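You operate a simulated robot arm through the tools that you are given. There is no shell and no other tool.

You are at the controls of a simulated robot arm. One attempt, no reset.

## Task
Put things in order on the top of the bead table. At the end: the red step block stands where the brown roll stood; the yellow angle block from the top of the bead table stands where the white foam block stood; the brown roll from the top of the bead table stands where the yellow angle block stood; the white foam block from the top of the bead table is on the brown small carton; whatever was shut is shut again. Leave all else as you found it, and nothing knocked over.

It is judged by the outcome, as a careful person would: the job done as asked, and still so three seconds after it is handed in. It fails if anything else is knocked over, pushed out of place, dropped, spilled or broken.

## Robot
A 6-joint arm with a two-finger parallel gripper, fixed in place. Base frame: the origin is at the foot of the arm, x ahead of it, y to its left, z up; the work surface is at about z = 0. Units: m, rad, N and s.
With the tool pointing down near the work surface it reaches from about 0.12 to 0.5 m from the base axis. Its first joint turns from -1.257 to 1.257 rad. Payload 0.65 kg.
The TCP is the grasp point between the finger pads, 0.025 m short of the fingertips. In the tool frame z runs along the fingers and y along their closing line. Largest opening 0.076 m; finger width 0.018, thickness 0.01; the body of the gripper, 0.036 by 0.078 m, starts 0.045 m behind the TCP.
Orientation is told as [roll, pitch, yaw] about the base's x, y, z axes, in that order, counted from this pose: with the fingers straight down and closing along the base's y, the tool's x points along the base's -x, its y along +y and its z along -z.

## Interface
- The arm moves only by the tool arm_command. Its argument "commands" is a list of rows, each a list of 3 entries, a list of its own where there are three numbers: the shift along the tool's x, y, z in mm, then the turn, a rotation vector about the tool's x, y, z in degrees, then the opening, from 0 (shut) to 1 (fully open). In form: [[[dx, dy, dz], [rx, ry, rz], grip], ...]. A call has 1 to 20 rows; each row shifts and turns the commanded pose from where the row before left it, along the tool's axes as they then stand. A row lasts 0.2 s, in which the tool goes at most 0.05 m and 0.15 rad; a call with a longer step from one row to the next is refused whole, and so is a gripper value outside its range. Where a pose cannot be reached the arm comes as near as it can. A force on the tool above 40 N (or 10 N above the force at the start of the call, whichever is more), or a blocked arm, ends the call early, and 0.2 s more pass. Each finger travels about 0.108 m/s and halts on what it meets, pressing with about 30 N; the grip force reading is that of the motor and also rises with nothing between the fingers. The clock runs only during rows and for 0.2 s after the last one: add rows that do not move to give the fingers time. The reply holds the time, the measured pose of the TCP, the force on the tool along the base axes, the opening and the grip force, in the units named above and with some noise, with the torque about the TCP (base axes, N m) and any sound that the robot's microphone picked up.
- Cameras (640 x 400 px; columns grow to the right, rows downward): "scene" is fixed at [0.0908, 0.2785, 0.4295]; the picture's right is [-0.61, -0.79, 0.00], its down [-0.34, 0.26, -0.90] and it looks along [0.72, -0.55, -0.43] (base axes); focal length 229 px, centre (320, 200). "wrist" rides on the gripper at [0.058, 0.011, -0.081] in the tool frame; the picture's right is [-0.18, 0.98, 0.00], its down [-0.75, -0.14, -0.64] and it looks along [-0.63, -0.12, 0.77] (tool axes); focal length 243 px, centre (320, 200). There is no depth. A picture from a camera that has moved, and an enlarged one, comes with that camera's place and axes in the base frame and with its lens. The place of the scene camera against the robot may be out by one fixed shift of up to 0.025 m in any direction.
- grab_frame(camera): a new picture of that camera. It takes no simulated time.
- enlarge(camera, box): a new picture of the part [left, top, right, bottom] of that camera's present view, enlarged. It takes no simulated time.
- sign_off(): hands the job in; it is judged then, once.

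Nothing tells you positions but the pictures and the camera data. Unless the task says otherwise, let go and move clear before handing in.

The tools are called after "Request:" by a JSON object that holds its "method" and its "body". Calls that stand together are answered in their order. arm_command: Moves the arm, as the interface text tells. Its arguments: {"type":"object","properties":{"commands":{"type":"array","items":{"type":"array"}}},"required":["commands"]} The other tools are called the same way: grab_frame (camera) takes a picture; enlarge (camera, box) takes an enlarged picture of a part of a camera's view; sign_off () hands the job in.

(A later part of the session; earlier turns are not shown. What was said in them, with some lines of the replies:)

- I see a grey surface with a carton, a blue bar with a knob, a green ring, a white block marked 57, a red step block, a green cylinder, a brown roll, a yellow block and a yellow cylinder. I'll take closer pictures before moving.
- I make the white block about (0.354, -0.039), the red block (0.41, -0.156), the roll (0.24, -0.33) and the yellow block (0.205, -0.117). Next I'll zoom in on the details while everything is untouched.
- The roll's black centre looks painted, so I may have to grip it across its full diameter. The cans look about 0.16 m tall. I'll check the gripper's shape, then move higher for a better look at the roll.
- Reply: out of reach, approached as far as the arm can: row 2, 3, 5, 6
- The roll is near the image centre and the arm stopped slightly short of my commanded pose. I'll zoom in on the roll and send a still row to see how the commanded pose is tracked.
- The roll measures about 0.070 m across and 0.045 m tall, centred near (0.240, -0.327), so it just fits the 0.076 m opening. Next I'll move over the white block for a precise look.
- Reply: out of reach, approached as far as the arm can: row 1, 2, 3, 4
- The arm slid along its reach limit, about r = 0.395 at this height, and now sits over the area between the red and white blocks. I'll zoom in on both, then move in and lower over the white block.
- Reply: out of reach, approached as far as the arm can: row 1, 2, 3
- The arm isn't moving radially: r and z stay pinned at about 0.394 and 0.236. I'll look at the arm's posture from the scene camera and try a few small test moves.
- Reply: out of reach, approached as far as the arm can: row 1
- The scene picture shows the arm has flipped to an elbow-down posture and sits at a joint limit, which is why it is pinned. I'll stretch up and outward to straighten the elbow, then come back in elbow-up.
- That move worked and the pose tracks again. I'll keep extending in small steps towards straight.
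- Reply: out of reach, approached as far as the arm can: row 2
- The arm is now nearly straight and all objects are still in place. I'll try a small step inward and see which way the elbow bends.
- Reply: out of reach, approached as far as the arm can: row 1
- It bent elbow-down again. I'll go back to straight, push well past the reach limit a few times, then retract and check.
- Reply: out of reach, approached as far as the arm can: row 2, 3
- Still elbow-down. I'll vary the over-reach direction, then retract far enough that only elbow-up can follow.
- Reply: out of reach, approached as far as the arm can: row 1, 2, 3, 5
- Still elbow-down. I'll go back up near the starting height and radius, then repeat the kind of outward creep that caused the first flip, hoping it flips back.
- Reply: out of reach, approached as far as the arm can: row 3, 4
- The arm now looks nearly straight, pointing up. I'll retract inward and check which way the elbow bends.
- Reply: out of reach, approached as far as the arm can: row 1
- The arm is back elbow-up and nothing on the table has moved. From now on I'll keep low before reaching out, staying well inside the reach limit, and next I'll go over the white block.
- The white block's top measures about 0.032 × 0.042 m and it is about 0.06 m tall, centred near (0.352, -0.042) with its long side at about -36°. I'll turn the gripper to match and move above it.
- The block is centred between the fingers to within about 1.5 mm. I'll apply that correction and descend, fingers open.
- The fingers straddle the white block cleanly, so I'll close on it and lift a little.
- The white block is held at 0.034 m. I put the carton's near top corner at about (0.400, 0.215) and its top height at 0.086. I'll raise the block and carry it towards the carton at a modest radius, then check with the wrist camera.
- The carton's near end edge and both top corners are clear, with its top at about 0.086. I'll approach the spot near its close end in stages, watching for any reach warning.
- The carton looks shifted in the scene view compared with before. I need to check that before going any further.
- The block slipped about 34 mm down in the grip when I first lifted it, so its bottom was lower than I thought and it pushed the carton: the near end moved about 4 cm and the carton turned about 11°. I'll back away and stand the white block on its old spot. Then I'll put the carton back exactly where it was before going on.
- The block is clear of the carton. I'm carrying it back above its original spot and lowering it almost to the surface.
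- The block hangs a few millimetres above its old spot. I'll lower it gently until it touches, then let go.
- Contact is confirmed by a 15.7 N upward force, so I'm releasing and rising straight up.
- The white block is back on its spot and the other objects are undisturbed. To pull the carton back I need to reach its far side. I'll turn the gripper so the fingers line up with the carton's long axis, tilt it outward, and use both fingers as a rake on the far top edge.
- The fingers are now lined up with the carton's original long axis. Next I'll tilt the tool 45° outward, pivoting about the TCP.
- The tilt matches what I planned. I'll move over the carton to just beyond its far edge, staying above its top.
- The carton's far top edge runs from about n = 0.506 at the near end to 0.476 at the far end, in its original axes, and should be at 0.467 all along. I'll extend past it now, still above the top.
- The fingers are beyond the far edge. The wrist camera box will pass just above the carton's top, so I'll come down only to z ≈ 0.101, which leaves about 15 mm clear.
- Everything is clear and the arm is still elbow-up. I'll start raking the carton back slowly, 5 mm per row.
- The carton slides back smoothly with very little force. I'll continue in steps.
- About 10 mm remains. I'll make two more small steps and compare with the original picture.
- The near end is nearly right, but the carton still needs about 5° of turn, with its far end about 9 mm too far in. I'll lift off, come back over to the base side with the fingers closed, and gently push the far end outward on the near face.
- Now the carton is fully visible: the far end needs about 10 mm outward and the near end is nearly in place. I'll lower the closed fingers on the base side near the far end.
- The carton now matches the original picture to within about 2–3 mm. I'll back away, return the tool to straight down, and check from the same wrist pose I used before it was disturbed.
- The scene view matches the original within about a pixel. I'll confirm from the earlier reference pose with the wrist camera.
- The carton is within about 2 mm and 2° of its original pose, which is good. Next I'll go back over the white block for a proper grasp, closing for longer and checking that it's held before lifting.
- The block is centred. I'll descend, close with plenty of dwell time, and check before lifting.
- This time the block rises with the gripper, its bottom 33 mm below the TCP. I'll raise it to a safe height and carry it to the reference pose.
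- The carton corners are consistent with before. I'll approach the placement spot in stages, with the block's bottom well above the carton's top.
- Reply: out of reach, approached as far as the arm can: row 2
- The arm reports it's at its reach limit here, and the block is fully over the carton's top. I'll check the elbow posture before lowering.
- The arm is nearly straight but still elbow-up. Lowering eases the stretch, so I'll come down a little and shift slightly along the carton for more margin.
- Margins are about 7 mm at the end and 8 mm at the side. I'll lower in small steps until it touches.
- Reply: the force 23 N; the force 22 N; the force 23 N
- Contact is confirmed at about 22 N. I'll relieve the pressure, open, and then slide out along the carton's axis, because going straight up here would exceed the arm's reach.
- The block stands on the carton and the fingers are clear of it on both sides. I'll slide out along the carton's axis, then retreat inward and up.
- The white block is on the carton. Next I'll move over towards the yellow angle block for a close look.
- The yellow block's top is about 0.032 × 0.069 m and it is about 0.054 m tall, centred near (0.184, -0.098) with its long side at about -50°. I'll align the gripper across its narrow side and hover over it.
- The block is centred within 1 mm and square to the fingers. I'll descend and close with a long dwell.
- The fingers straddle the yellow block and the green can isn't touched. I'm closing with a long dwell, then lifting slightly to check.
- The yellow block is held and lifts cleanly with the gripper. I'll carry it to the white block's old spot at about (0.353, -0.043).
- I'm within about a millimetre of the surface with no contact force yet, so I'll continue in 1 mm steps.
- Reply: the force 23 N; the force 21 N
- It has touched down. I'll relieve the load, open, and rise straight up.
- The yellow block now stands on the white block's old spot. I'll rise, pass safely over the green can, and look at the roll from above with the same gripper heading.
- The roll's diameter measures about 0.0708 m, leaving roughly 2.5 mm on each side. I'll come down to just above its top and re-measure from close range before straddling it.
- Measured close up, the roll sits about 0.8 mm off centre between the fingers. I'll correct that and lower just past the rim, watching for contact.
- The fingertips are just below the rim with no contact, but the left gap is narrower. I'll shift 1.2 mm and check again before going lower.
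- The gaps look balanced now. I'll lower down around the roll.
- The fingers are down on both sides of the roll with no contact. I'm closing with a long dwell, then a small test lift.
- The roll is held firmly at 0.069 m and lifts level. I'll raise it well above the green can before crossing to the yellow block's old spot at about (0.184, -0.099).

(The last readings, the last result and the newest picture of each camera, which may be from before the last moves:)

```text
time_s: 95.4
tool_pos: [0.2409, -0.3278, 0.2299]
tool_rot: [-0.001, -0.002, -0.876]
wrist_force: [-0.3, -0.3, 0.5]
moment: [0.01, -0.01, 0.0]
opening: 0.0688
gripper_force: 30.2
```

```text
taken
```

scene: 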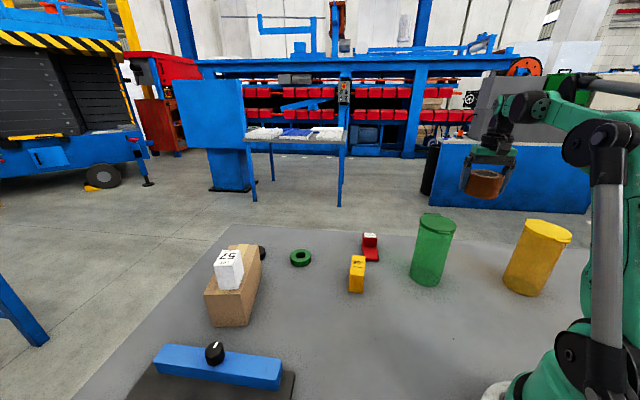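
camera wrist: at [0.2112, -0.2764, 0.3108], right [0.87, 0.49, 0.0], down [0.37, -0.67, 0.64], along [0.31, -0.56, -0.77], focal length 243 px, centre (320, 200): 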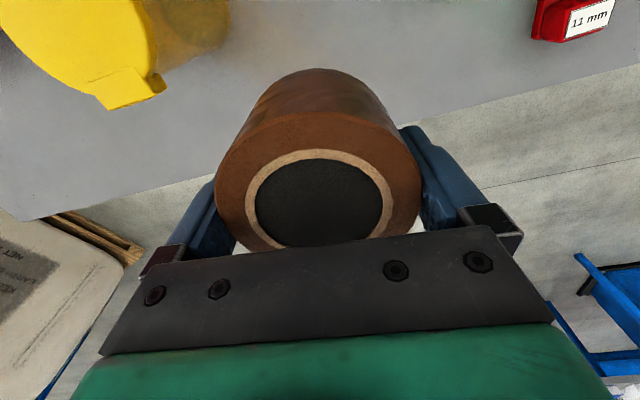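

Request:
{"method": "arm_command", "body": {"commands": [[[35.4, 16.9, 0], [0, 0, 0], 0], [[35.4, 16.9, 0], [0, 0, 0], 0], [[35.4, 16.9, 0], [0, 0, 0], 0], [[35.4, 16.9, 0], [0, 0, 0], 0], [[35.4, 16.9, 0], [0, 0, 0], 0], [[35.4, 16.9, 0], [0, 0, 0], 0], [[0, 0, 0], [0, 0, 0], 0], [[0, 0, 0], [0, 0, 0], 0]]}}

Request:
{"method": "grab_frame", "body": {"camera": "wrist"}}

Request:
{"method": "grab_frame", "body": {"camera": "scene"}}

```text
time_s: 97.2
tool_pos: [0.1823, -0.101, 0.2306]
tool_rot: [-0.001, -0.002, -0.877]
wrist_force: [0.6, 0.5, -1.5]
moment: [0.02, 0.0, -0.02]
opening: 0.069
gripper_force: 29.9
```

```text
taken
camera wrist: at [0.1529, -0.05, 0.3111], right [0.87, 0.49, 0.0], down [0.37, -0.67, 0.64], along [0.31, -0.56, -0.77], focal length 243 px, centre (320, 200)
```

wrist: 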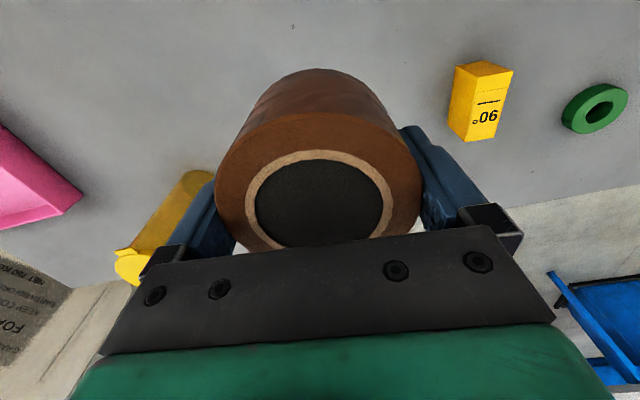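

```text
taken
```

scene: 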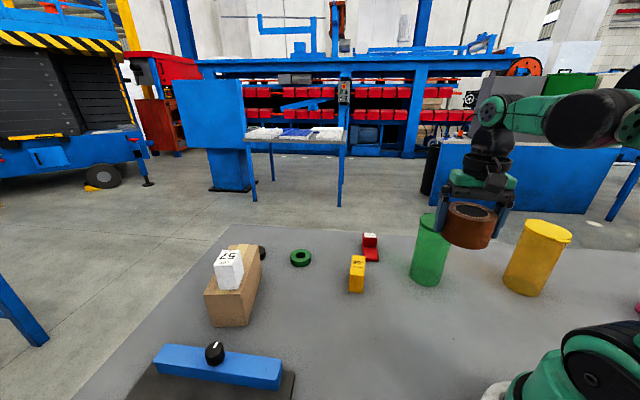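

I'm now above the yellow block's old spot, well clear of the can. I'll descend with the roll.

Request:
{"method": "arm_command", "body": {"commands": [[[0, 1.5, 36], [0, 0, 0], 0], [[0, 0, 36], [0, 0, 0], 0], [[0, 0, 36], [0, 0, 0], 0], [[0, 0, 36], [0, 0, 0], 0], [[0, 0, 30], [0, 0, 0], 0], [[0, 0, 15], [0, 0, 0], 0], [[0, 0, 0], [0, 0, 0], 0]]}}

Request:
{"method": "enlarge", "body": {"camera": "scene", "box": [380, 200, 540, 350]}}

```text
time_s: 98.8
tool_pos: [0.1846, -0.0995, 0.041]
tool_rot: [-0.003, -0.001, -0.876]
wrist_force: [-0.5, 0.5, -0.3]
moment: [-0.01, -0.02, -0.01]
opening: 0.0688
gripper_force: 30.2
```

```text
2.67 times, centred on (460, 275) of scene
camera zoom: at [0.0908, 0.2785, 0.4295], right [-0.61, -0.79, 0.0], down [-0.34, 0.26, -0.9], along [0.72, -0.55, -0.43], focal length 611 px, centre (-53, 0)
```

zoom: 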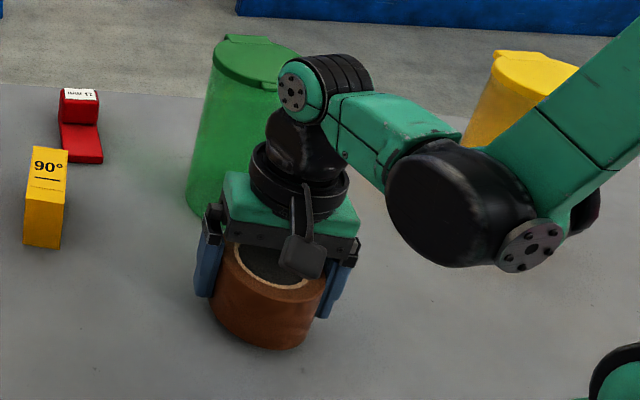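

Position looks good at (0.1846, -0.0995). I'll lower in fine steps to contact.

Request:
{"method": "arm_command", "body": {"commands": [[[0, 0, 3], [0, 0, 0], 0], [[0, 0, 3], [0, 0, 0], 0], [[0, 0, 2], [0, 0, 0], 0], [[0, 0, 0], [0, 0, 0], 0]]}}

Request:
{"method": "arm_command", "body": {"commands": [[[0, 0, 1], [0, 0, 0], 0], [[0, 0, 0], [0, 0, 0], 0]]}}

Request:
{"method": "arm_command", "body": {"commands": [[[0, 0, 1], [0, 0, 0], 0], [[0, 0, 0], [0, 0, 0], 0]]}}

```text
time_s: 99.8
tool_pos: [0.1842, -0.0986, 0.0339]
tool_rot: [0.0, 0.0, -0.876]
wrist_force: [0.7, 0.6, -0.2]
moment: [-0.02, 0.01, -0.02]
opening: 0.0688
gripper_force: 30.5
```

```text
time_s: 100.4
tool_pos: [0.185, -0.0989, 0.0329]
tool_rot: [0.001, -0.003, -0.877]
wrist_force: [-0.3, -0.3, 0.3]
moment: [0.0, 0.01, 0.02]
opening: 0.0688
gripper_force: 30.2
```

```text
time_s: 101.0
tool_pos: [0.1841, -0.099, 0.0326]
tool_rot: [-0.001, -0.003, -0.877]
wrist_force: [0.5, 1.1, -0.8]
moment: [-0.01, 0.02, -0.01]
opening: 0.0686
gripper_force: 29.7
```

Request:
{"method": "arm_command", "body": {"commands": [[[0, 0, 1], [0, 0, 0], 0], [[0, 0, 0], [0, 0, 0], 0]]}}

Request:
{"method": "arm_command", "body": {"commands": [[[0, 0, 1], [0, 0, 0], 0], [[0, 0, 0], [0, 0, 0], 0]]}}

```text
time_s: 101.6
tool_pos: [0.1844, -0.0994, 0.0329]
tool_rot: [0.001, -0.002, -0.877]
wrist_force: [-0.4, -0.5, -1.0]
moment: [-0.01, -0.02, 0.01]
opening: 0.0688
gripper_force: 30.1
out of reach, approached as far as the arm can: row 1
```

```text
time_s: 102.2
tool_pos: [0.185, -0.0987, 0.032]
tool_rot: [0.001, 0.0, -0.876]
wrist_force: [0.2, 0.2, -0.5]
moment: [0.02, -0.03, 0.02]
opening: 0.0692
gripper_force: 29.8
```

Request:
{"method": "arm_command", "body": {"commands": [[[0, 0, 1], [0, 0, 0], 0], [[0, 0, 0], [0, 0, 0], 0]]}}

Request:
{"method": "enlarge", "body": {"camera": "scene", "box": [410, 260, 500, 330]}}

```text
time_s: 102.8
tool_pos: [0.1849, -0.0994, 0.0327]
tool_rot: [0.0, -0.005, -0.877]
wrist_force: [0.2, 0.2, 0.0]
moment: [-0.02, -0.02, -0.01]
opening: 0.069
gripper_force: 30.6
```

```text
5.71 times, centred on (455, 295) of scene
camera zoom: at [0.0908, 0.2785, 0.4295], right [-0.61, -0.79, 0.0], down [-0.34, 0.26, -0.9], along [0.72, -0.55, -0.43], focal length 1309 px, centre (-451, -343)
```

zoom: 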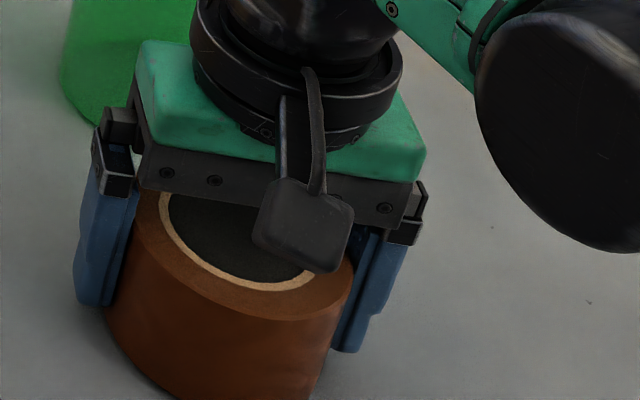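

The arm is at its inner reach limit here, leaving the roll about 1–2 mm above the table. That is a negligible gap, so I'll release gently.

Request:
{"method": "arm_command", "body": {"commands": [[[0, 0, 0], [0, 0, 0], 0.92], [[0, 0, 0], [0, 0, 0], 0.95], [[0, 0, 0], [0, 0, 0], 1], [[0, 0, 0], [0, 0, 0], 1], [[0, 0, 0], [0, 0, 0], 1]]}}

Request:
{"method": "grab_frame", "body": {"camera": "wrist"}}

Request:
{"method": "enlarge", "body": {"camera": "scene", "box": [400, 240, 510, 340]}}

```text
time_s: 104.0
tool_pos: [0.185, -0.0993, 0.0328]
tool_rot: [0.0, -0.002, -0.877]
wrist_force: [-1.0, 0.4, 0.5]
moment: [-0.02, -0.01, 0.04]
opening: 0.0759
gripper_force: 0.1
```

```text
taken
camera wrist: at [0.156, -0.0483, 0.1136], right [0.87, 0.49, 0.0], down [0.37, -0.67, 0.64], along [0.31, -0.56, -0.77], focal length 243 px, centre (320, 200)
```

wrist: 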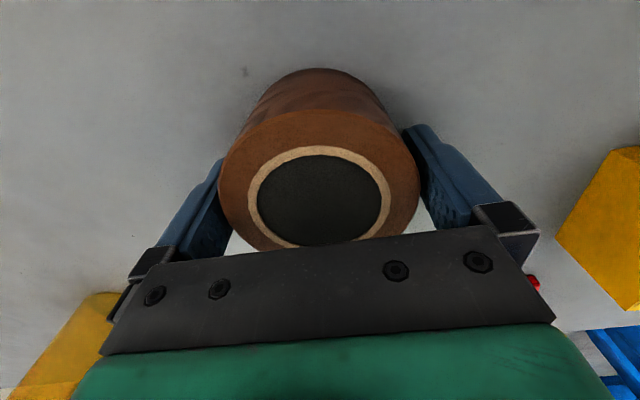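

```text
4.00 times, centred on (455, 290) of scene
camera zoom: at [0.0908, 0.2785, 0.4295], right [-0.61, -0.79, 0.0], down [-0.34, 0.26, -0.9], along [0.72, -0.55, -0.43], focal length 916 px, centre (-220, -160)
```

zoom: 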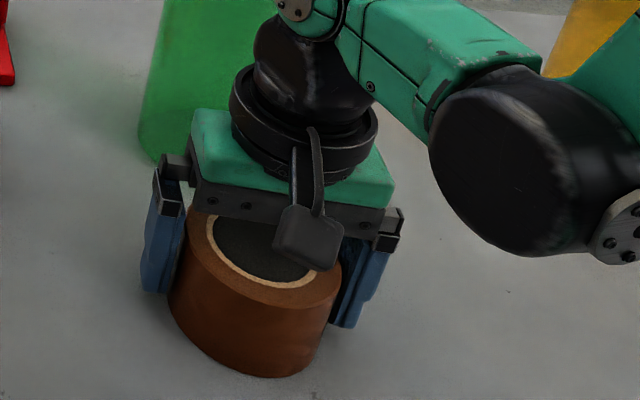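

Released, with gaps on both sides. I'll rise straight up slowly.

Request:
{"method": "arm_command", "body": {"commands": [[[0, 0, -8], [0, 0, 0], 1], [[0, 0, -12], [0, 0, 0], 1], [[0, 0, -20], [0, 0, 0], 1], [[0, 0, -35], [0, 0, 0], 1], [[0, 0, -40], [0, 0, 0], 1], [[0, 0, -40], [0, 0, 0], 1], [[0, 0, 0], [0, 0, 0], 1], [[0, 0, 0], [0, 0, 0], 1]]}}

Request:
{"method": "grab_frame", "body": {"camera": "wrist"}}

Request:
{"method": "grab_frame", "body": {"camera": "scene"}}

```text
time_s: 105.8
tool_pos: [0.185, -0.0996, 0.186]
tool_rot: [0.0, -0.002, -0.876]
wrist_force: [0.0, -0.8, 0.2]
moment: [0.03, 0.01, 0.0]
opening: 0.0762
gripper_force: 0.1
```

```text
taken
camera wrist: at [0.156, -0.0477, 0.2664], right [0.87, 0.49, 0.0], down [0.37, -0.67, 0.64], along [0.31, -0.56, -0.77], focal length 243 px, centre (320, 200)
```

wrist: 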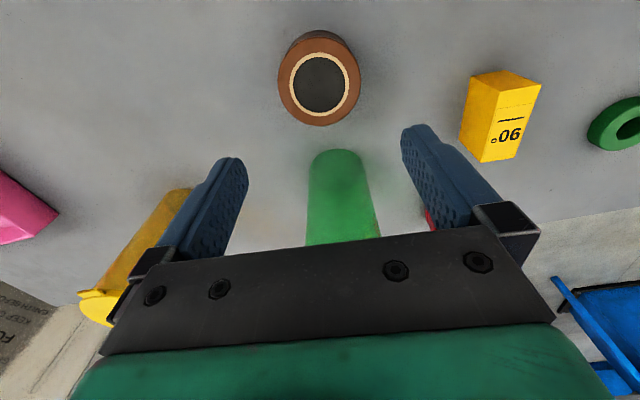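

```text
taken
```

scene: 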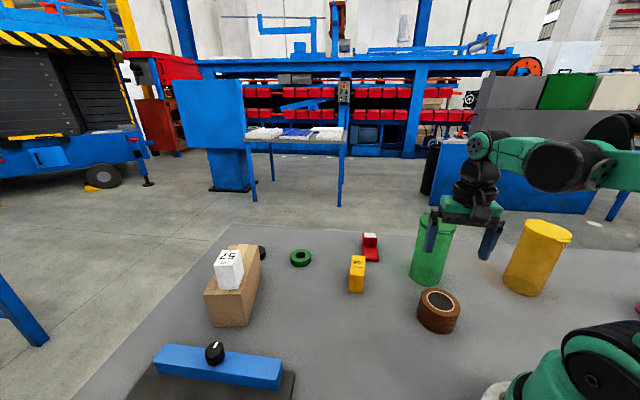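

The roll stands upright on the yellow block's old spot. The last move is the red step block: I'll rise over the can's height and go above the red block for a close look.

Request:
{"method": "arm_command", "body": {"commands": [[[0, 0, -25], [0, 0, 0], 1], [[-31.7, 25.6, 0], [0, 0, 0], 1], [[-31.7, 25.6, 0], [0, 0, 0], 1], [[-31.7, 25.6, 0], [0, 0, 0], 1], [[-31.7, 25.6, 0], [0, 0, 0], 1], [[-31.7, 25.6, 0], [0, 0, 0], 1], [[0, 0, 20], [0, 0, 0], 1], [[0, 0, 20], [0, 0, 0], 1], [[0, 0, 0], [0, 0, 0], 1]]}}

Request:
{"method": "grab_frame", "body": {"camera": "wrist"}}

Request:
{"method": "grab_frame", "body": {"camera": "scene"}}

```text
time_s: 107.8
tool_pos: [0.3844, -0.1394, 0.1716]
tool_rot: [0.0, -0.002, -0.875]
wrist_force: [0.1, 0.2, 0.7]
moment: [0.04, 0.03, 0.0]
opening: 0.0758
gripper_force: 0.0
```

```text
taken
camera wrist: at [0.3556, -0.0876, 0.252], right [0.87, 0.49, 0.0], down [0.37, -0.67, 0.64], along [0.31, -0.56, -0.77], focal length 243 px, centre (320, 200)
```

wrist: 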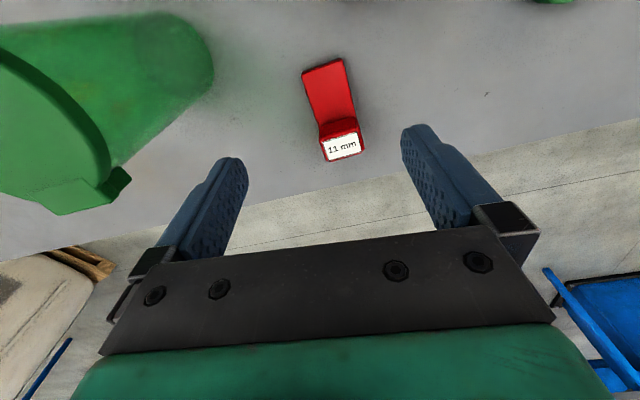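

```text
taken
```

scene: 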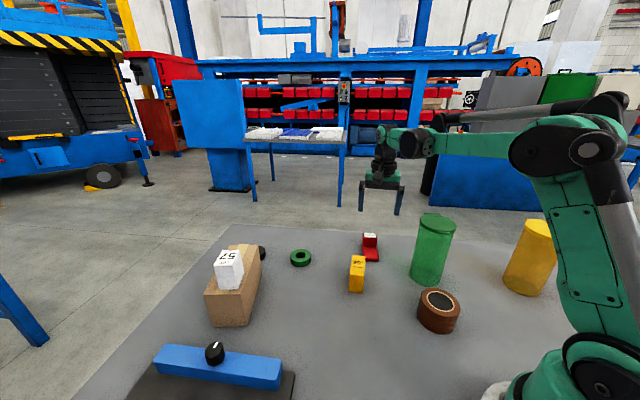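

Request:
{"method": "enlarge", "body": {"camera": "wrist", "box": [270, 40, 390, 170]}}

Request:
{"method": "enlarge", "body": {"camera": "scene", "box": [330, 220, 400, 300]}}

```text
3.08 times, centred on (330, 105) of wrist
camera zoom: at [0.3556, -0.0876, 0.252], right [0.87, 0.49, 0.0], down [0.37, -0.67, 0.64], along [0.31, -0.56, -0.77], focal length 746 px, centre (289, 492)
```

zoom: 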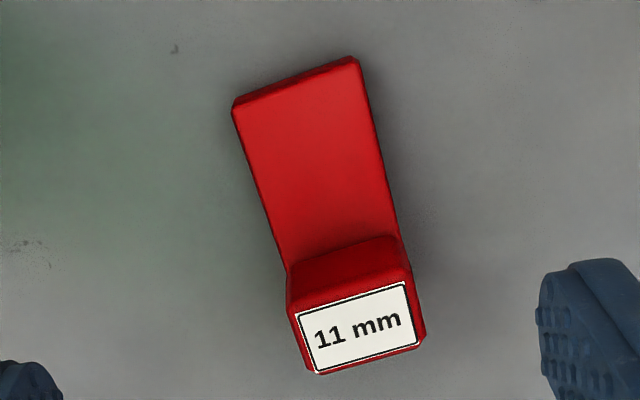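

```text
5.00 times, centred on (365, 260) of scene
camera zoom: at [0.0908, 0.2785, 0.4295], right [-0.61, -0.79, 0.0], down [-0.34, 0.26, -0.9], along [0.72, -0.55, -0.43], focal length 1145 px, centre (95, -100)
```

zoom: 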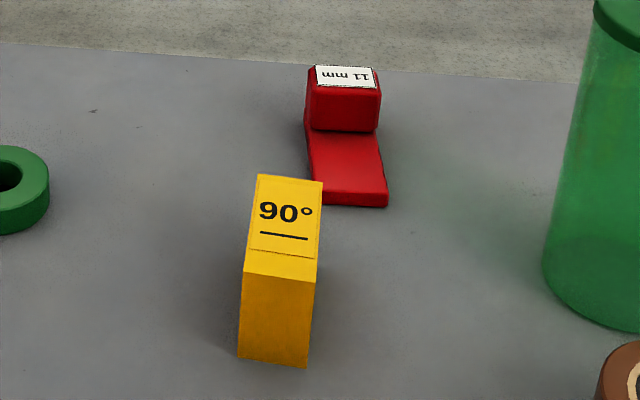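

The red block is about 0.080 × 0.038 m, a thin plate with a taller step at its far end, centred near (0.411, -0.156) with its long axis at about -42°. I'll grip across the tall end near its centre of mass, aligning and lowering to re-check first.

Request:
{"method": "arm_command", "body": {"commands": [[[0, 0, 0], [0, 0, -8.3], 1], [[0, 0, 35], [0, 0, 0], 1], [[-26, 2.5, 0], [0, 0, 0], 1], [[-26.5, 2.6, 0], [0, 0, 0], 1], [[0, 0, 30], [0, 0, 0], 1], [[0, 0, 10], [0, 0, 0], 1], [[0, 0, 0], [0, 0, 0], 1], [[0, 0, 0], [0, 0, 0], 1]]}}

Request:
{"method": "grab_frame", "body": {"camera": "wrist"}}

Request:
{"method": "enlarge", "body": {"camera": "wrist", "box": [240, 20, 400, 180]}}

Request:
{"method": "grab_frame", "body": {"camera": "scene"}}

```text
time_s: 109.6
tool_pos: [0.4269, -0.1711, 0.0961]
tool_rot: [0.0, -0.003, -0.731]
wrist_force: [-0.4, 0.7, -0.2]
moment: [-0.01, -0.01, 0.03]
opening: 0.0761
gripper_force: 0.1
```

```text
taken
camera wrist: at [0.3914, -0.1243, 0.177], right [0.79, 0.61, 0.0], down [0.47, -0.61, 0.64], along [0.39, -0.51, -0.77], focal length 243 px, centre (320, 200)
```

wrist: 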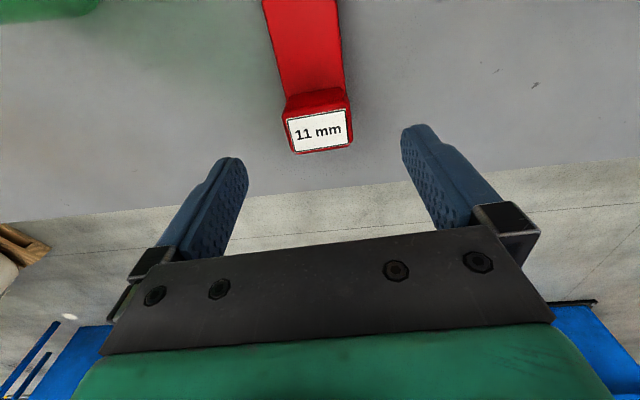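

```text
2.50 times, centred on (320, 100) of wrist
camera zoom: at [0.3914, -0.1243, 0.177], right [0.79, 0.61, 0.0], down [0.47, -0.61, 0.64], along [0.39, -0.51, -0.77], focal length 606 px, centre (320, 450)
```

zoom: 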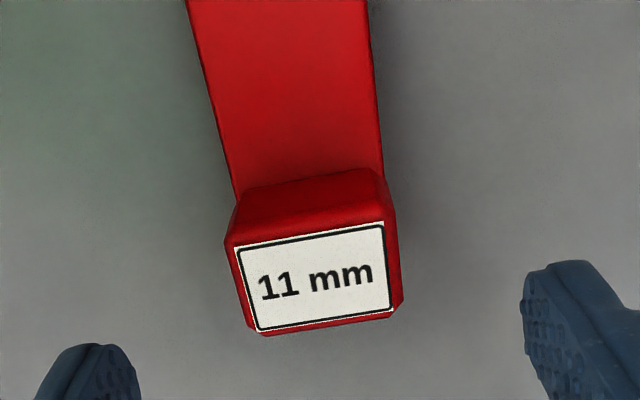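

```text
taken
```

scene: 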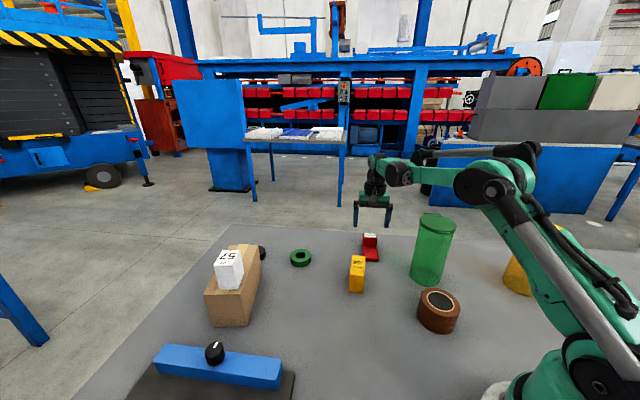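

The alignment is good: the fingers straddle the tall part near the riser. I'll descend and close with a long dwell.

Request:
{"method": "arm_command", "body": {"commands": [[[-1, -1, 30], [0, 0, 0], 1], [[0, 0, 25], [0, 0, 0], 1], [[0, 0, 12], [0, 0, 0], 1], [[0, 0, 0], [0, 0, 0], 1], [[0, 0, 0], [0, 0, 0], 1]]}}

Request:
{"method": "grab_frame", "body": {"camera": "wrist"}}

Request:
{"method": "enlarge", "body": {"camera": "scene", "box": [330, 200, 430, 300]}}

```text
time_s: 110.8
tool_pos: [0.4286, -0.169, 0.0292]
tool_rot: [0.002, -0.003, -0.731]
wrist_force: [-0.1, -0.8, -0.3]
moment: [0.03, 0.0, -0.01]
opening: 0.0756
gripper_force: 0.0
```

```text
taken
camera wrist: at [0.3914, -0.1241, 0.1096], right [0.79, 0.61, 0.0], down [0.47, -0.61, 0.64], along [0.39, -0.51, -0.77], focal length 243 px, centre (320, 200)
```

wrist: 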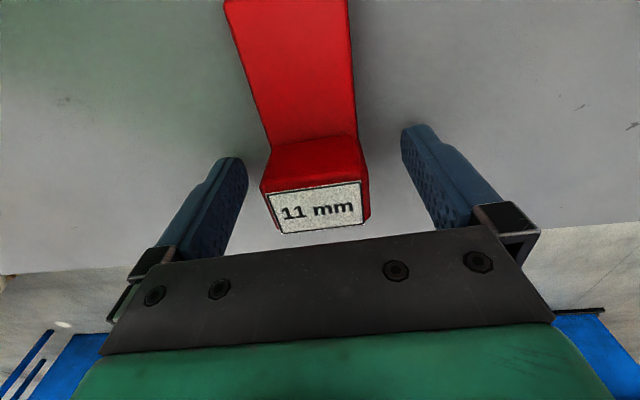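

```text
4.00 times, centred on (380, 250) of scene
camera zoom: at [0.0908, 0.2785, 0.4295], right [-0.61, -0.79, 0.0], down [-0.34, 0.26, -0.9], along [0.72, -0.55, -0.43], focal length 916 px, centre (80, 0)
```

zoom: 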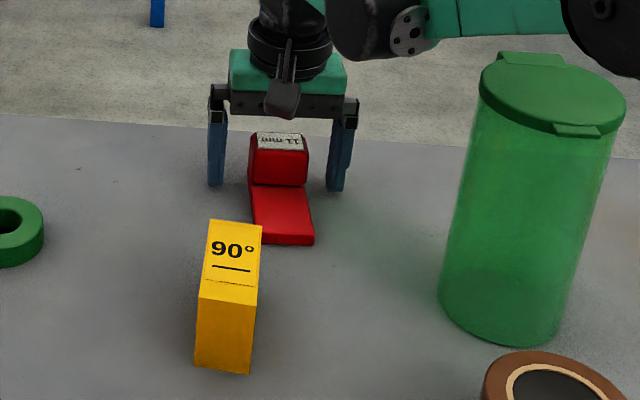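

Request:
{"method": "arm_command", "body": {"commands": [[[0, 0, 0], [0, 0, 0], 0], [[0, 0, 0], [0, 0, 0], 0], [[0, 0, 0], [0, 0, 0], 0], [[0, 0, 0], [0, 0, 0], 0], [[0, 0, 0], [0, 0, 0], 0], [[0, 0, 0], [0, 0, 0], 0], [[0, 0, -5], [0, 0, 0], 0], [[0, 0, -5], [0, 0, 0], 0], [[0, 0, 0], [0, 0, 0], 0]]}}

Request:
{"method": "grab_frame", "body": {"camera": "wrist"}}

Request:
{"method": "enlarge", "body": {"camera": "scene", "box": [330, 200, 430, 300]}}

```text
time_s: 112.8
tool_pos: [0.4273, -0.1716, 0.0398]
tool_rot: [0.001, -0.001, -0.731]
wrist_force: [-0.2, 0.2, -0.9]
moment: [-0.02, -0.01, -0.02]
opening: 0.0396
gripper_force: 30.1
```

```text
taken
camera wrist: at [0.3911, -0.1247, 0.1204], right [0.79, 0.61, 0.0], down [0.47, -0.61, 0.64], along [0.39, -0.51, -0.77], focal length 243 px, centre (320, 200)
```

wrist: 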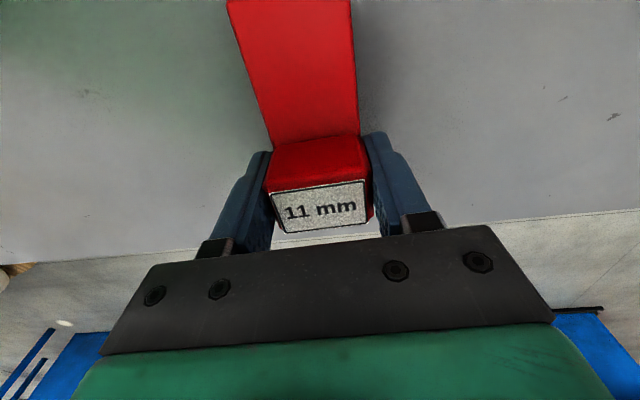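

```text
4.00 times, centred on (380, 250) of scene
camera zoom: at [0.0908, 0.2785, 0.4295], right [-0.61, -0.79, 0.0], down [-0.34, 0.26, -0.9], along [0.72, -0.55, -0.43], focal length 916 px, centre (80, 0)
```

zoom: 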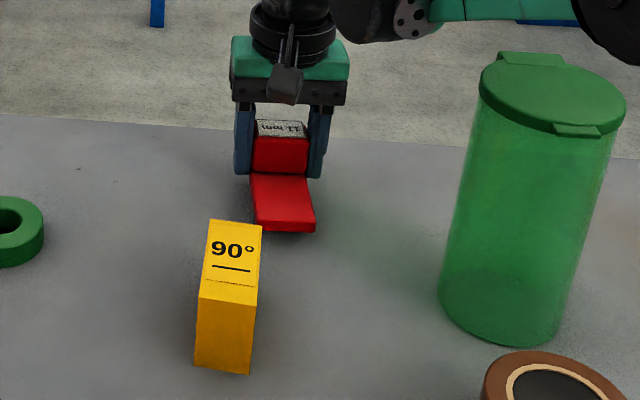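

The red block is held at 0.0396 m and lifted level. Its plate would sweep close to the green can at low height, so I'll lift in stages within reach and cross above the can's lid.

Request:
{"method": "arm_command", "body": {"commands": [[[0, 0, -40], [0, 0, 0], 0], [[0, 0, -40], [0, 0, 0], 0], [[15.2, -25.7, -15], [0, 0, 0], 0], [[15.2, -25.7, -15], [0, 0, 0], 0], [[0, 0, -30], [0, 0, 0], 0], [[0, 0, -30], [0, 0, 0], 0], [[0, 0, 0], [0, 0, 0], 0]]}}

Request:
{"method": "grab_frame", "body": {"camera": "wrist"}}

Request:
{"method": "grab_frame", "body": {"camera": "scene"}}

```text
time_s: 114.4
tool_pos: [0.3698, -0.1903, 0.2086]
tool_rot: [0.001, -0.002, -0.731]
wrist_force: [-0.3, -0.2, -0.7]
moment: [0.02, -0.04, 0.0]
opening: 0.0394
gripper_force: 29.8
```

```text
taken
camera wrist: at [0.3336, -0.1443, 0.2902], right [0.79, 0.61, 0.0], down [0.47, -0.61, 0.64], along [0.39, -0.51, -0.77], focal length 243 px, centre (320, 200)
```

wrist: 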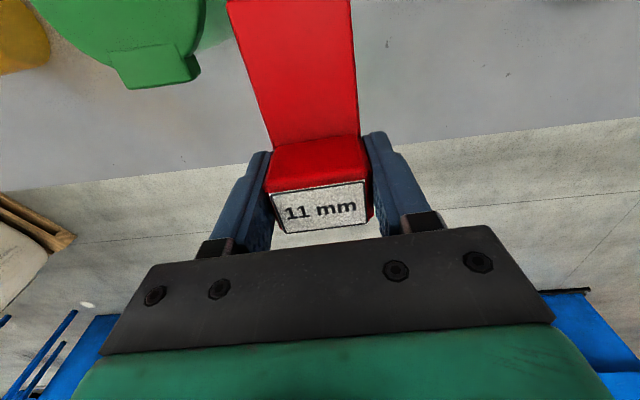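

```text
taken
```

scene: 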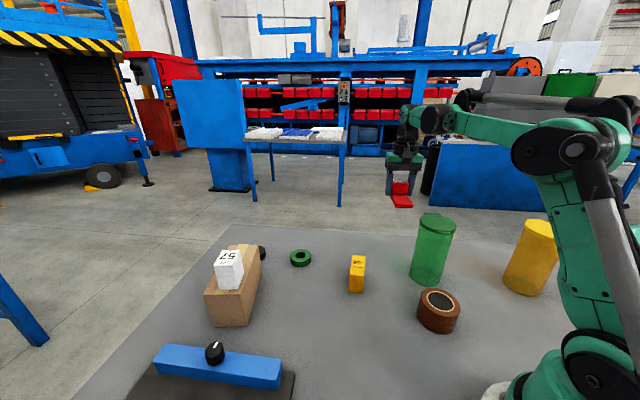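

Request:
{"method": "arm_command", "body": {"commands": [[[-3.5, -37.7, 0], [0, 0, 0], 0], [[-3.5, -37.7, 0], [0, 0, 0], 0], [[-3.5, -37.7, 0], [0, 0, 0], 0], [[-3.5, -37.7, 0], [0, 0, 0], 0], [[-3.5, -37.7, 0], [0, 0, 0], 0], [[0, 0, 0], [0, 0, 0], 0], [[0, 0, 0], [0, 0, 0], 0]]}}

Request:
{"method": "grab_frame", "body": {"camera": "wrist"}}

Request:
{"method": "grab_frame", "body": {"camera": "scene"}}

```text
time_s: 116.0
tool_pos: [0.2564, -0.342, 0.2108]
tool_rot: [-0.001, -0.002, -0.731]
wrist_force: [0.3, 0.6, -0.6]
moment: [-0.01, -0.01, 0.0]
opening: 0.0397
gripper_force: 30.4
```

```text
taken
camera wrist: at [0.2194, -0.2954, 0.2918], right [0.79, 0.61, 0.0], down [0.47, -0.61, 0.64], along [0.39, -0.51, -0.77], focal length 243 px, centre (320, 200)
```

wrist: 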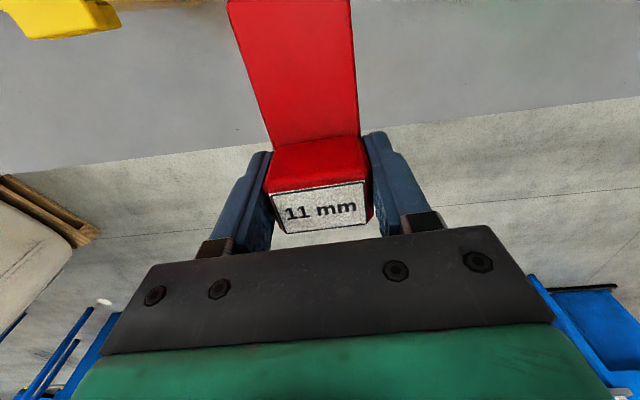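

```text
taken
```

scene: 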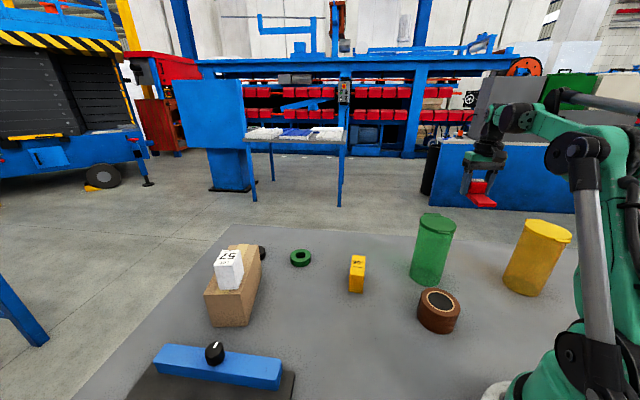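

Request:
{"method": "arm_command", "body": {"commands": [[[0, 0, 36], [0, 0, 0], 0], [[0, 0, 36], [0, 0, 0], 0], [[0, 0, 36], [0, 0, 0], 0], [[0, 0, 36], [0, 0, 0], 0], [[0, 0, 20], [0, 0, 0], 0], [[0, 0, 9], [0, 0, 0], 0], [[0, 0, 0], [0, 0, 0], 0]]}}

Request:
{"method": "enlarge", "body": {"camera": "scene", "box": [400, 190, 560, 300]}}

Request:
{"method": "grab_frame", "body": {"camera": "wrist"}}

```text
time_s: 117.6
tool_pos: [0.2592, -0.3412, 0.0343]
tool_rot: [0.0, -0.002, -0.733]
wrist_force: [0.2, 0.0, -0.4]
moment: [-0.01, -0.03, 0.0]
opening: 0.0396
gripper_force: 30.2
```

```text
3.64 times, centred on (480, 245) of scene
camera zoom: at [0.0908, 0.2785, 0.4295], right [-0.61, -0.79, 0.0], down [-0.34, 0.26, -0.9], along [0.72, -0.55, -0.43], focal length 833 px, centre (-262, 36)
```

zoom: 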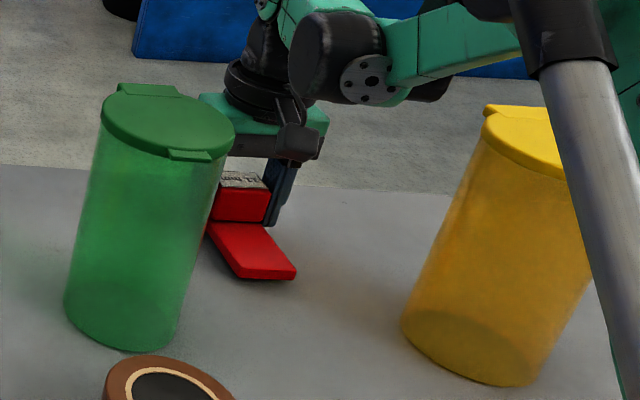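

```text
taken
camera wrist: at [0.2219, -0.2951, 0.1162], right [0.79, 0.61, 0.0], down [0.47, -0.61, 0.64], along [0.39, -0.51, -0.77], focal length 243 px, centre (320, 200)
```

wrist: 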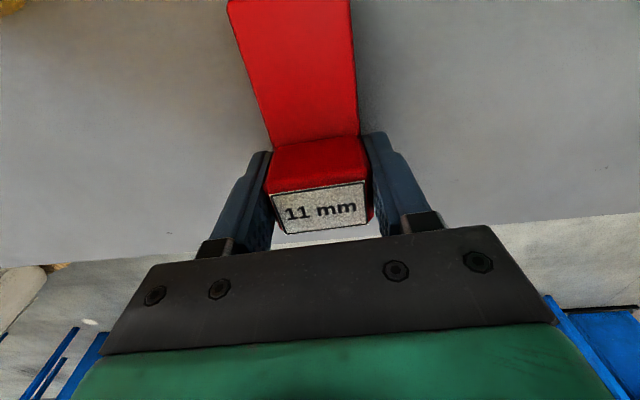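

The red block is just above the roll's old spot and well clear of both cans. I'll lower in fine steps.

Request:
{"method": "arm_command", "body": {"commands": [[[0, 0, 2], [0, 0, 0], 0], [[0, 0, 1.5], [0, 0, 0], 0], [[0, 0, 0], [0, 0, 0], 0]]}}

Request:
{"method": "arm_command", "body": {"commands": [[[0, 0, 1], [0, 0, 0], 0], [[0, 0, 0], [0, 0, 0], 0]]}}

Request:
{"method": "arm_command", "body": {"commands": [[[0, 0, 1], [0, 0, 0], 0], [[0, 0, 0], [0, 0, 0], 0]]}}

```text
time_s: 118.4
tool_pos: [0.2586, -0.3412, 0.032]
tool_rot: [-0.001, -0.003, -0.731]
wrist_force: [-0.1, 0.6, -1.7]
moment: [-0.01, -0.01, -0.04]
opening: 0.0395
gripper_force: 30.0
```

```text
time_s: 119.0
tool_pos: [0.2574, -0.341, 0.0317]
tool_rot: [0.0, -0.001, -0.73]
wrist_force: [0.6, 0.2, -1.7]
moment: [0.0, -0.02, 0.01]
opening: 0.0395
gripper_force: 30.2
```

```text
time_s: 119.6
tool_pos: [0.2577, -0.3394, 0.0306]
tool_rot: [-0.002, -0.003, -0.731]
wrist_force: [-0.1, -0.1, 0.0]
moment: [-0.02, -0.03, -0.03]
opening: 0.0396
gripper_force: 30.0
```

Request:
{"method": "arm_command", "body": {"commands": [[[0, 0, 1], [0, 0, 0], 0], [[0, 0, 0], [0, 0, 0], 0]]}}

Request:
{"method": "arm_command", "body": {"commands": [[[0, 0, 0.7], [0, 0, 0], 0], [[0, 0, 0], [0, 0, 0], 0]]}}

```text
time_s: 120.2
tool_pos: [0.2585, -0.3418, 0.0299]
tool_rot: [0.001, -0.001, -0.73]
wrist_force: [0.2, 0.4, -0.2]
moment: [-0.01, 0.01, -0.03]
opening: 0.0394
gripper_force: 29.9
```

```text
time_s: 120.8
tool_pos: [0.2578, -0.3422, 0.0278]
tool_rot: [0.001, -0.001, -0.731]
wrist_force: [-0.4, 0.5, -0.5]
moment: [-0.02, 0.0, 0.0]
opening: 0.0394
gripper_force: 29.6
```

Request:
{"method": "arm_command", "body": {"commands": [[[0, 0, 0.7], [0, 0, 0], 0], [[0, 0, 0], [0, 0, 0], 0]]}}

Request:
{"method": "enlarge", "body": {"camera": "scene", "box": [430, 220, 500, 280]}}

```text
time_s: 121.4
tool_pos: [0.2581, -0.3416, 0.0271]
tool_rot: [-0.001, -0.001, -0.731]
wrist_force: [-1.0, -0.5, 22.2]
moment: [0.02, 0.11, -0.03]
opening: 0.0398
gripper_force: 29.7
```

```text
6.67 times, centred on (465, 250) of scene
camera zoom: at [0.0908, 0.2785, 0.4294], right [-0.61, -0.79, 0.0], down [-0.34, 0.26, -0.9], along [0.72, -0.55, -0.43], focal length 1527 px, centre (-647, -133)
```

zoom: 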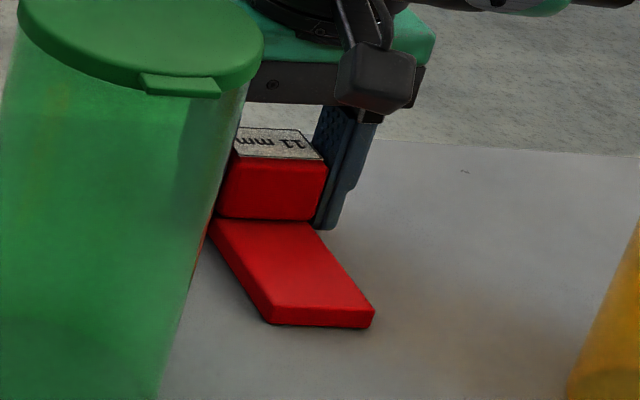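

Contact is confirmed. I'll relieve, open, and rise straight up.

Request:
{"method": "arm_command", "body": {"commands": [[[0, 0, -1], [0, 0, 0], 0], [[0, 0, 0], [0, 0, 0], 0.8], [[0, 0, 0], [0, 0, 0], 0.8], [[0, 0, 0], [0, 0, 0], 0.8], [[0, 0, -15], [0, 0, 0], 0.8], [[0, 0, -30], [0, 0, 0], 0.8], [[0, 0, -35], [0, 0, 0], 0.8], [[0, 0, -35], [0, 0, 0], 0.8], [[0, 0, 0], [0, 0, 0], 0.8], [[0, 0, 0], [0, 0, 0], 0.8]]}}

Request:
{"method": "grab_frame", "body": {"camera": "wrist"}}

Request:
{"method": "grab_frame", "body": {"camera": "scene"}}

```text
time_s: 123.6
tool_pos: [0.2576, -0.3415, 0.1439]
tool_rot: [0.001, -0.002, -0.732]
wrist_force: [0.4, 0.2, -0.2]
moment: [-0.03, -0.01, 0.03]
opening: 0.0606
gripper_force: 0.0
```

```text
taken
camera wrist: at [0.2211, -0.2952, 0.225], right [0.79, 0.61, 0.0], down [0.47, -0.61, 0.64], along [0.39, -0.51, -0.77], focal length 243 px, centre (320, 200)
```

wrist: 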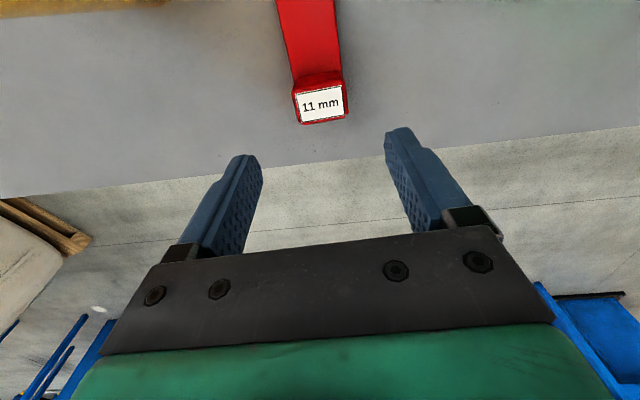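

```text
taken
```

scene: 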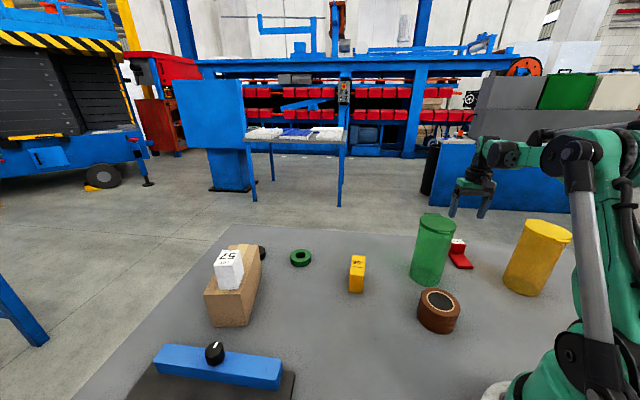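

The red block is down and standing. I'll back off a little to check its footprint against the roll's original centre.

Request:
{"method": "arm_command", "body": {"commands": [[[20, 0, -30], [0, 0, 0], 0.8], [[20, 0, -20], [0, 0, 0], 0.8], [[0, 0, 0], [0, 0, 0], 0.8], [[0, 0, 0], [0, 0, 0], 0.8]]}}

Request:
{"method": "enlarge", "body": {"camera": "wrist", "box": [260, 0, 380, 120]}}

Request:
{"method": "grab_frame", "body": {"camera": "wrist"}}

```text
time_s: 124.6
tool_pos: [0.2279, -0.3139, 0.1921]
tool_rot: [0.0, 0.0, -0.731]
wrist_force: [0.2, 0.1, 0.3]
moment: [-0.02, 0.0, 0.0]
opening: 0.0608
gripper_force: 0.1
```

```text
3.33 times, centred on (320, 60) of wrist
camera zoom: at [0.1919, -0.2685, 0.2744], right [0.79, 0.61, 0.0], down [0.46, -0.61, 0.64], along [0.39, -0.51, -0.77], focal length 809 px, centre (320, 667)
```

zoom: 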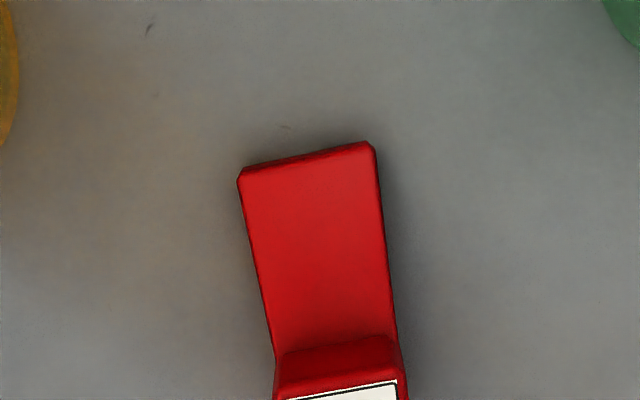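

```text
taken
camera wrist: at [0.1919, -0.2685, 0.2744], right [0.79, 0.61, 0.0], down [0.46, -0.61, 0.64], along [0.39, -0.51, -0.77], focal length 243 px, centre (320, 200)
```

wrist: 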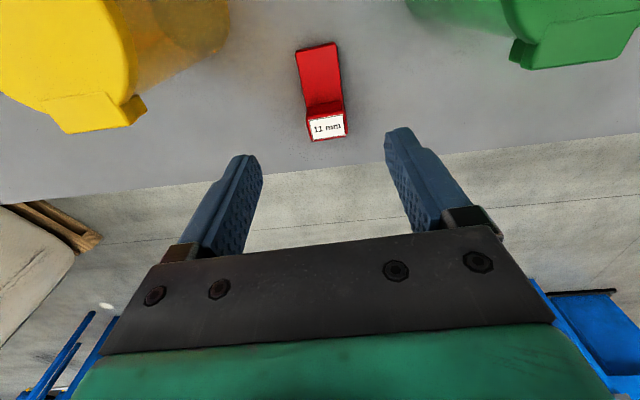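

The red block's footprint centre comes out within about 1.5 mm of the roll's old centre. I'll park the arm clear and make a final inspection of everything.

Request:
{"method": "arm_command", "body": {"commands": [[[20, 20, -20], [0, 0, 0], 0.8], [[25, 25, -20], [0, 0, 0], 0.8], [[10, 30, 0], [0, 0, 0], 0.8], [[0, 0, 0], [0, 0, 0], 0.8], [[0, 0, 0], [0, 0, 0], 0.8]]}}

Request:
{"method": "grab_frame", "body": {"camera": "scene"}}

Request:
{"method": "enlarge", "body": {"camera": "scene", "box": [190, 220, 320, 335]}}

Request:
{"method": "enlarge", "body": {"camera": "scene", "box": [320, 200, 600, 375]}}

Request:
{"method": "enlarge", "body": {"camera": "scene", "box": [80, 220, 360, 395]}}

```text
time_s: 125.8
tool_pos: [0.2374, -0.222, 0.2354]
tool_rot: [0.0, -0.002, -0.731]
wrist_force: [0.1, 0.2, -1.1]
moment: [-0.02, 0.02, 0.0]
opening: 0.061
gripper_force: 0.2
```

```text
taken
```

scene: 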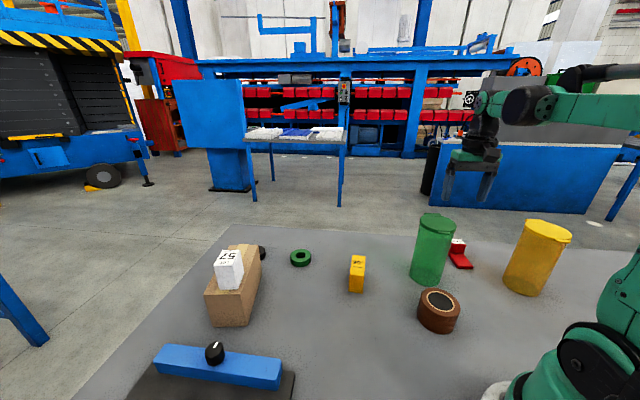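

```text
3.48 times, centred on (255, 278) of scene
camera zoom: at [0.0908, 0.2785, 0.4295], right [-0.61, -0.79, 0.0], down [-0.34, 0.26, -0.9], along [0.72, -0.55, -0.43], focal length 797 px, centre (546, -70)
```

zoom: 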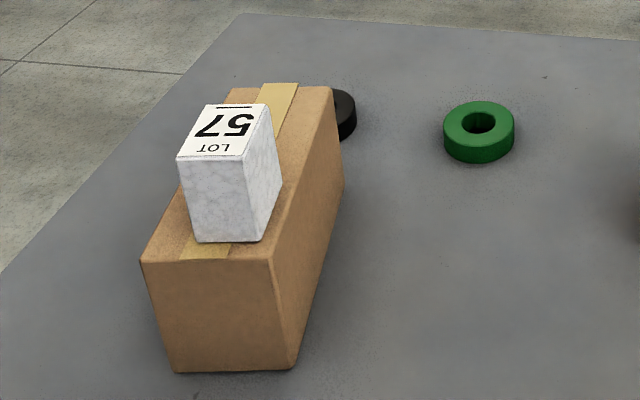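

```text
2.29 times, centred on (460, 288) of scene
camera zoom: at [0.0908, 0.2785, 0.4295], right [-0.61, -0.79, 0.0], down [-0.34, 0.26, -0.9], along [0.72, -0.55, -0.43], focal length 524 px, centre (0, 0)
```

zoom: 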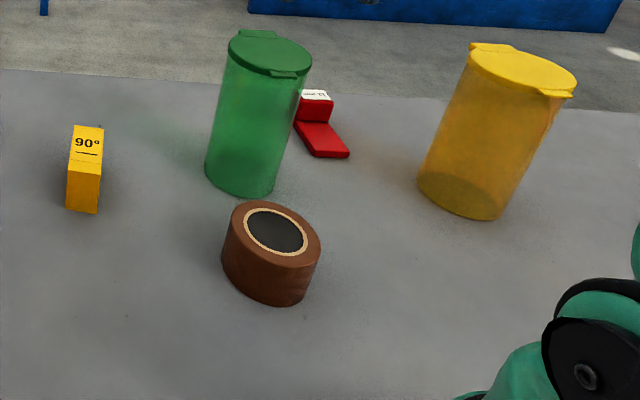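

```text
2.29 times, centred on (220, 308) of scene
camera zoom: at [0.0908, 0.2785, 0.4295], right [-0.61, -0.79, 0.0], down [-0.34, 0.26, -0.9], along [0.72, -0.55, -0.43], focal length 524 px, centre (549, -46)
```

zoom: 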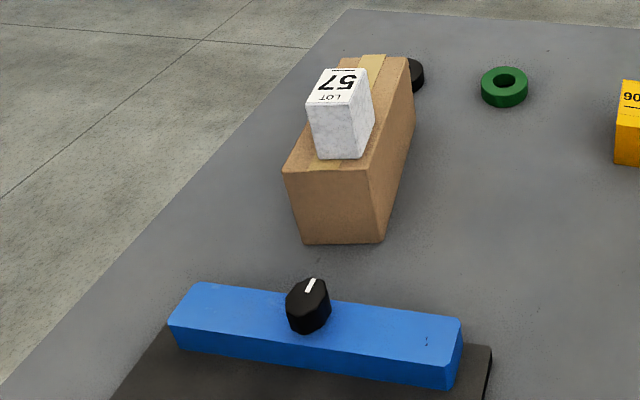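

All four objects are where they should be:
- The white foam block is on the carton.
- The yellow angle block is on the white block's old spot.
- The roll is on the yellow block's old spot.
- The red step block is on the roll's old spot.

The carton is back to within about 2 mm of where it started. Both cans are still shut and untouched, and the arm is clear, so I'm handing in.

Request:
{"method": "sign_off", "body": {}}

```text
The job is handed in.
```

The job is handed in. All four objects ended up where you asked, but I bumped the carton along the way and had to put it back.

| Object | Where it stands now | Estimated offset |
|---|---|---|
| White foam block | On the brown carton, near the end closest to the arm | At least 7 mm inside the nearest edges |
| Yellow angle block | The white block's old spot | About 1 mm |
| Brown roll | The yellow block's old spot | About 1–2 mm |
| Red step block | The brown roll's old spot | About 1.5 mm |

- **Carton bump:** on the first try the white block slipped about 34 mm in the grip and pushed the carton. One end moved about 4 cm and the carton turned about 11°. I pulled and nudged it back, and it is now within about 2 mm and 2° of its original place.
- **Roll:** I let it go 1–2 mm above the table because the arm could not reach lower there. It landed upright and did not move.
- **Everything else:** both cans stayed shut and, in the final pictures, they and the other objects are where they started. Nothing is knocked over, and the arm is clear of the table.
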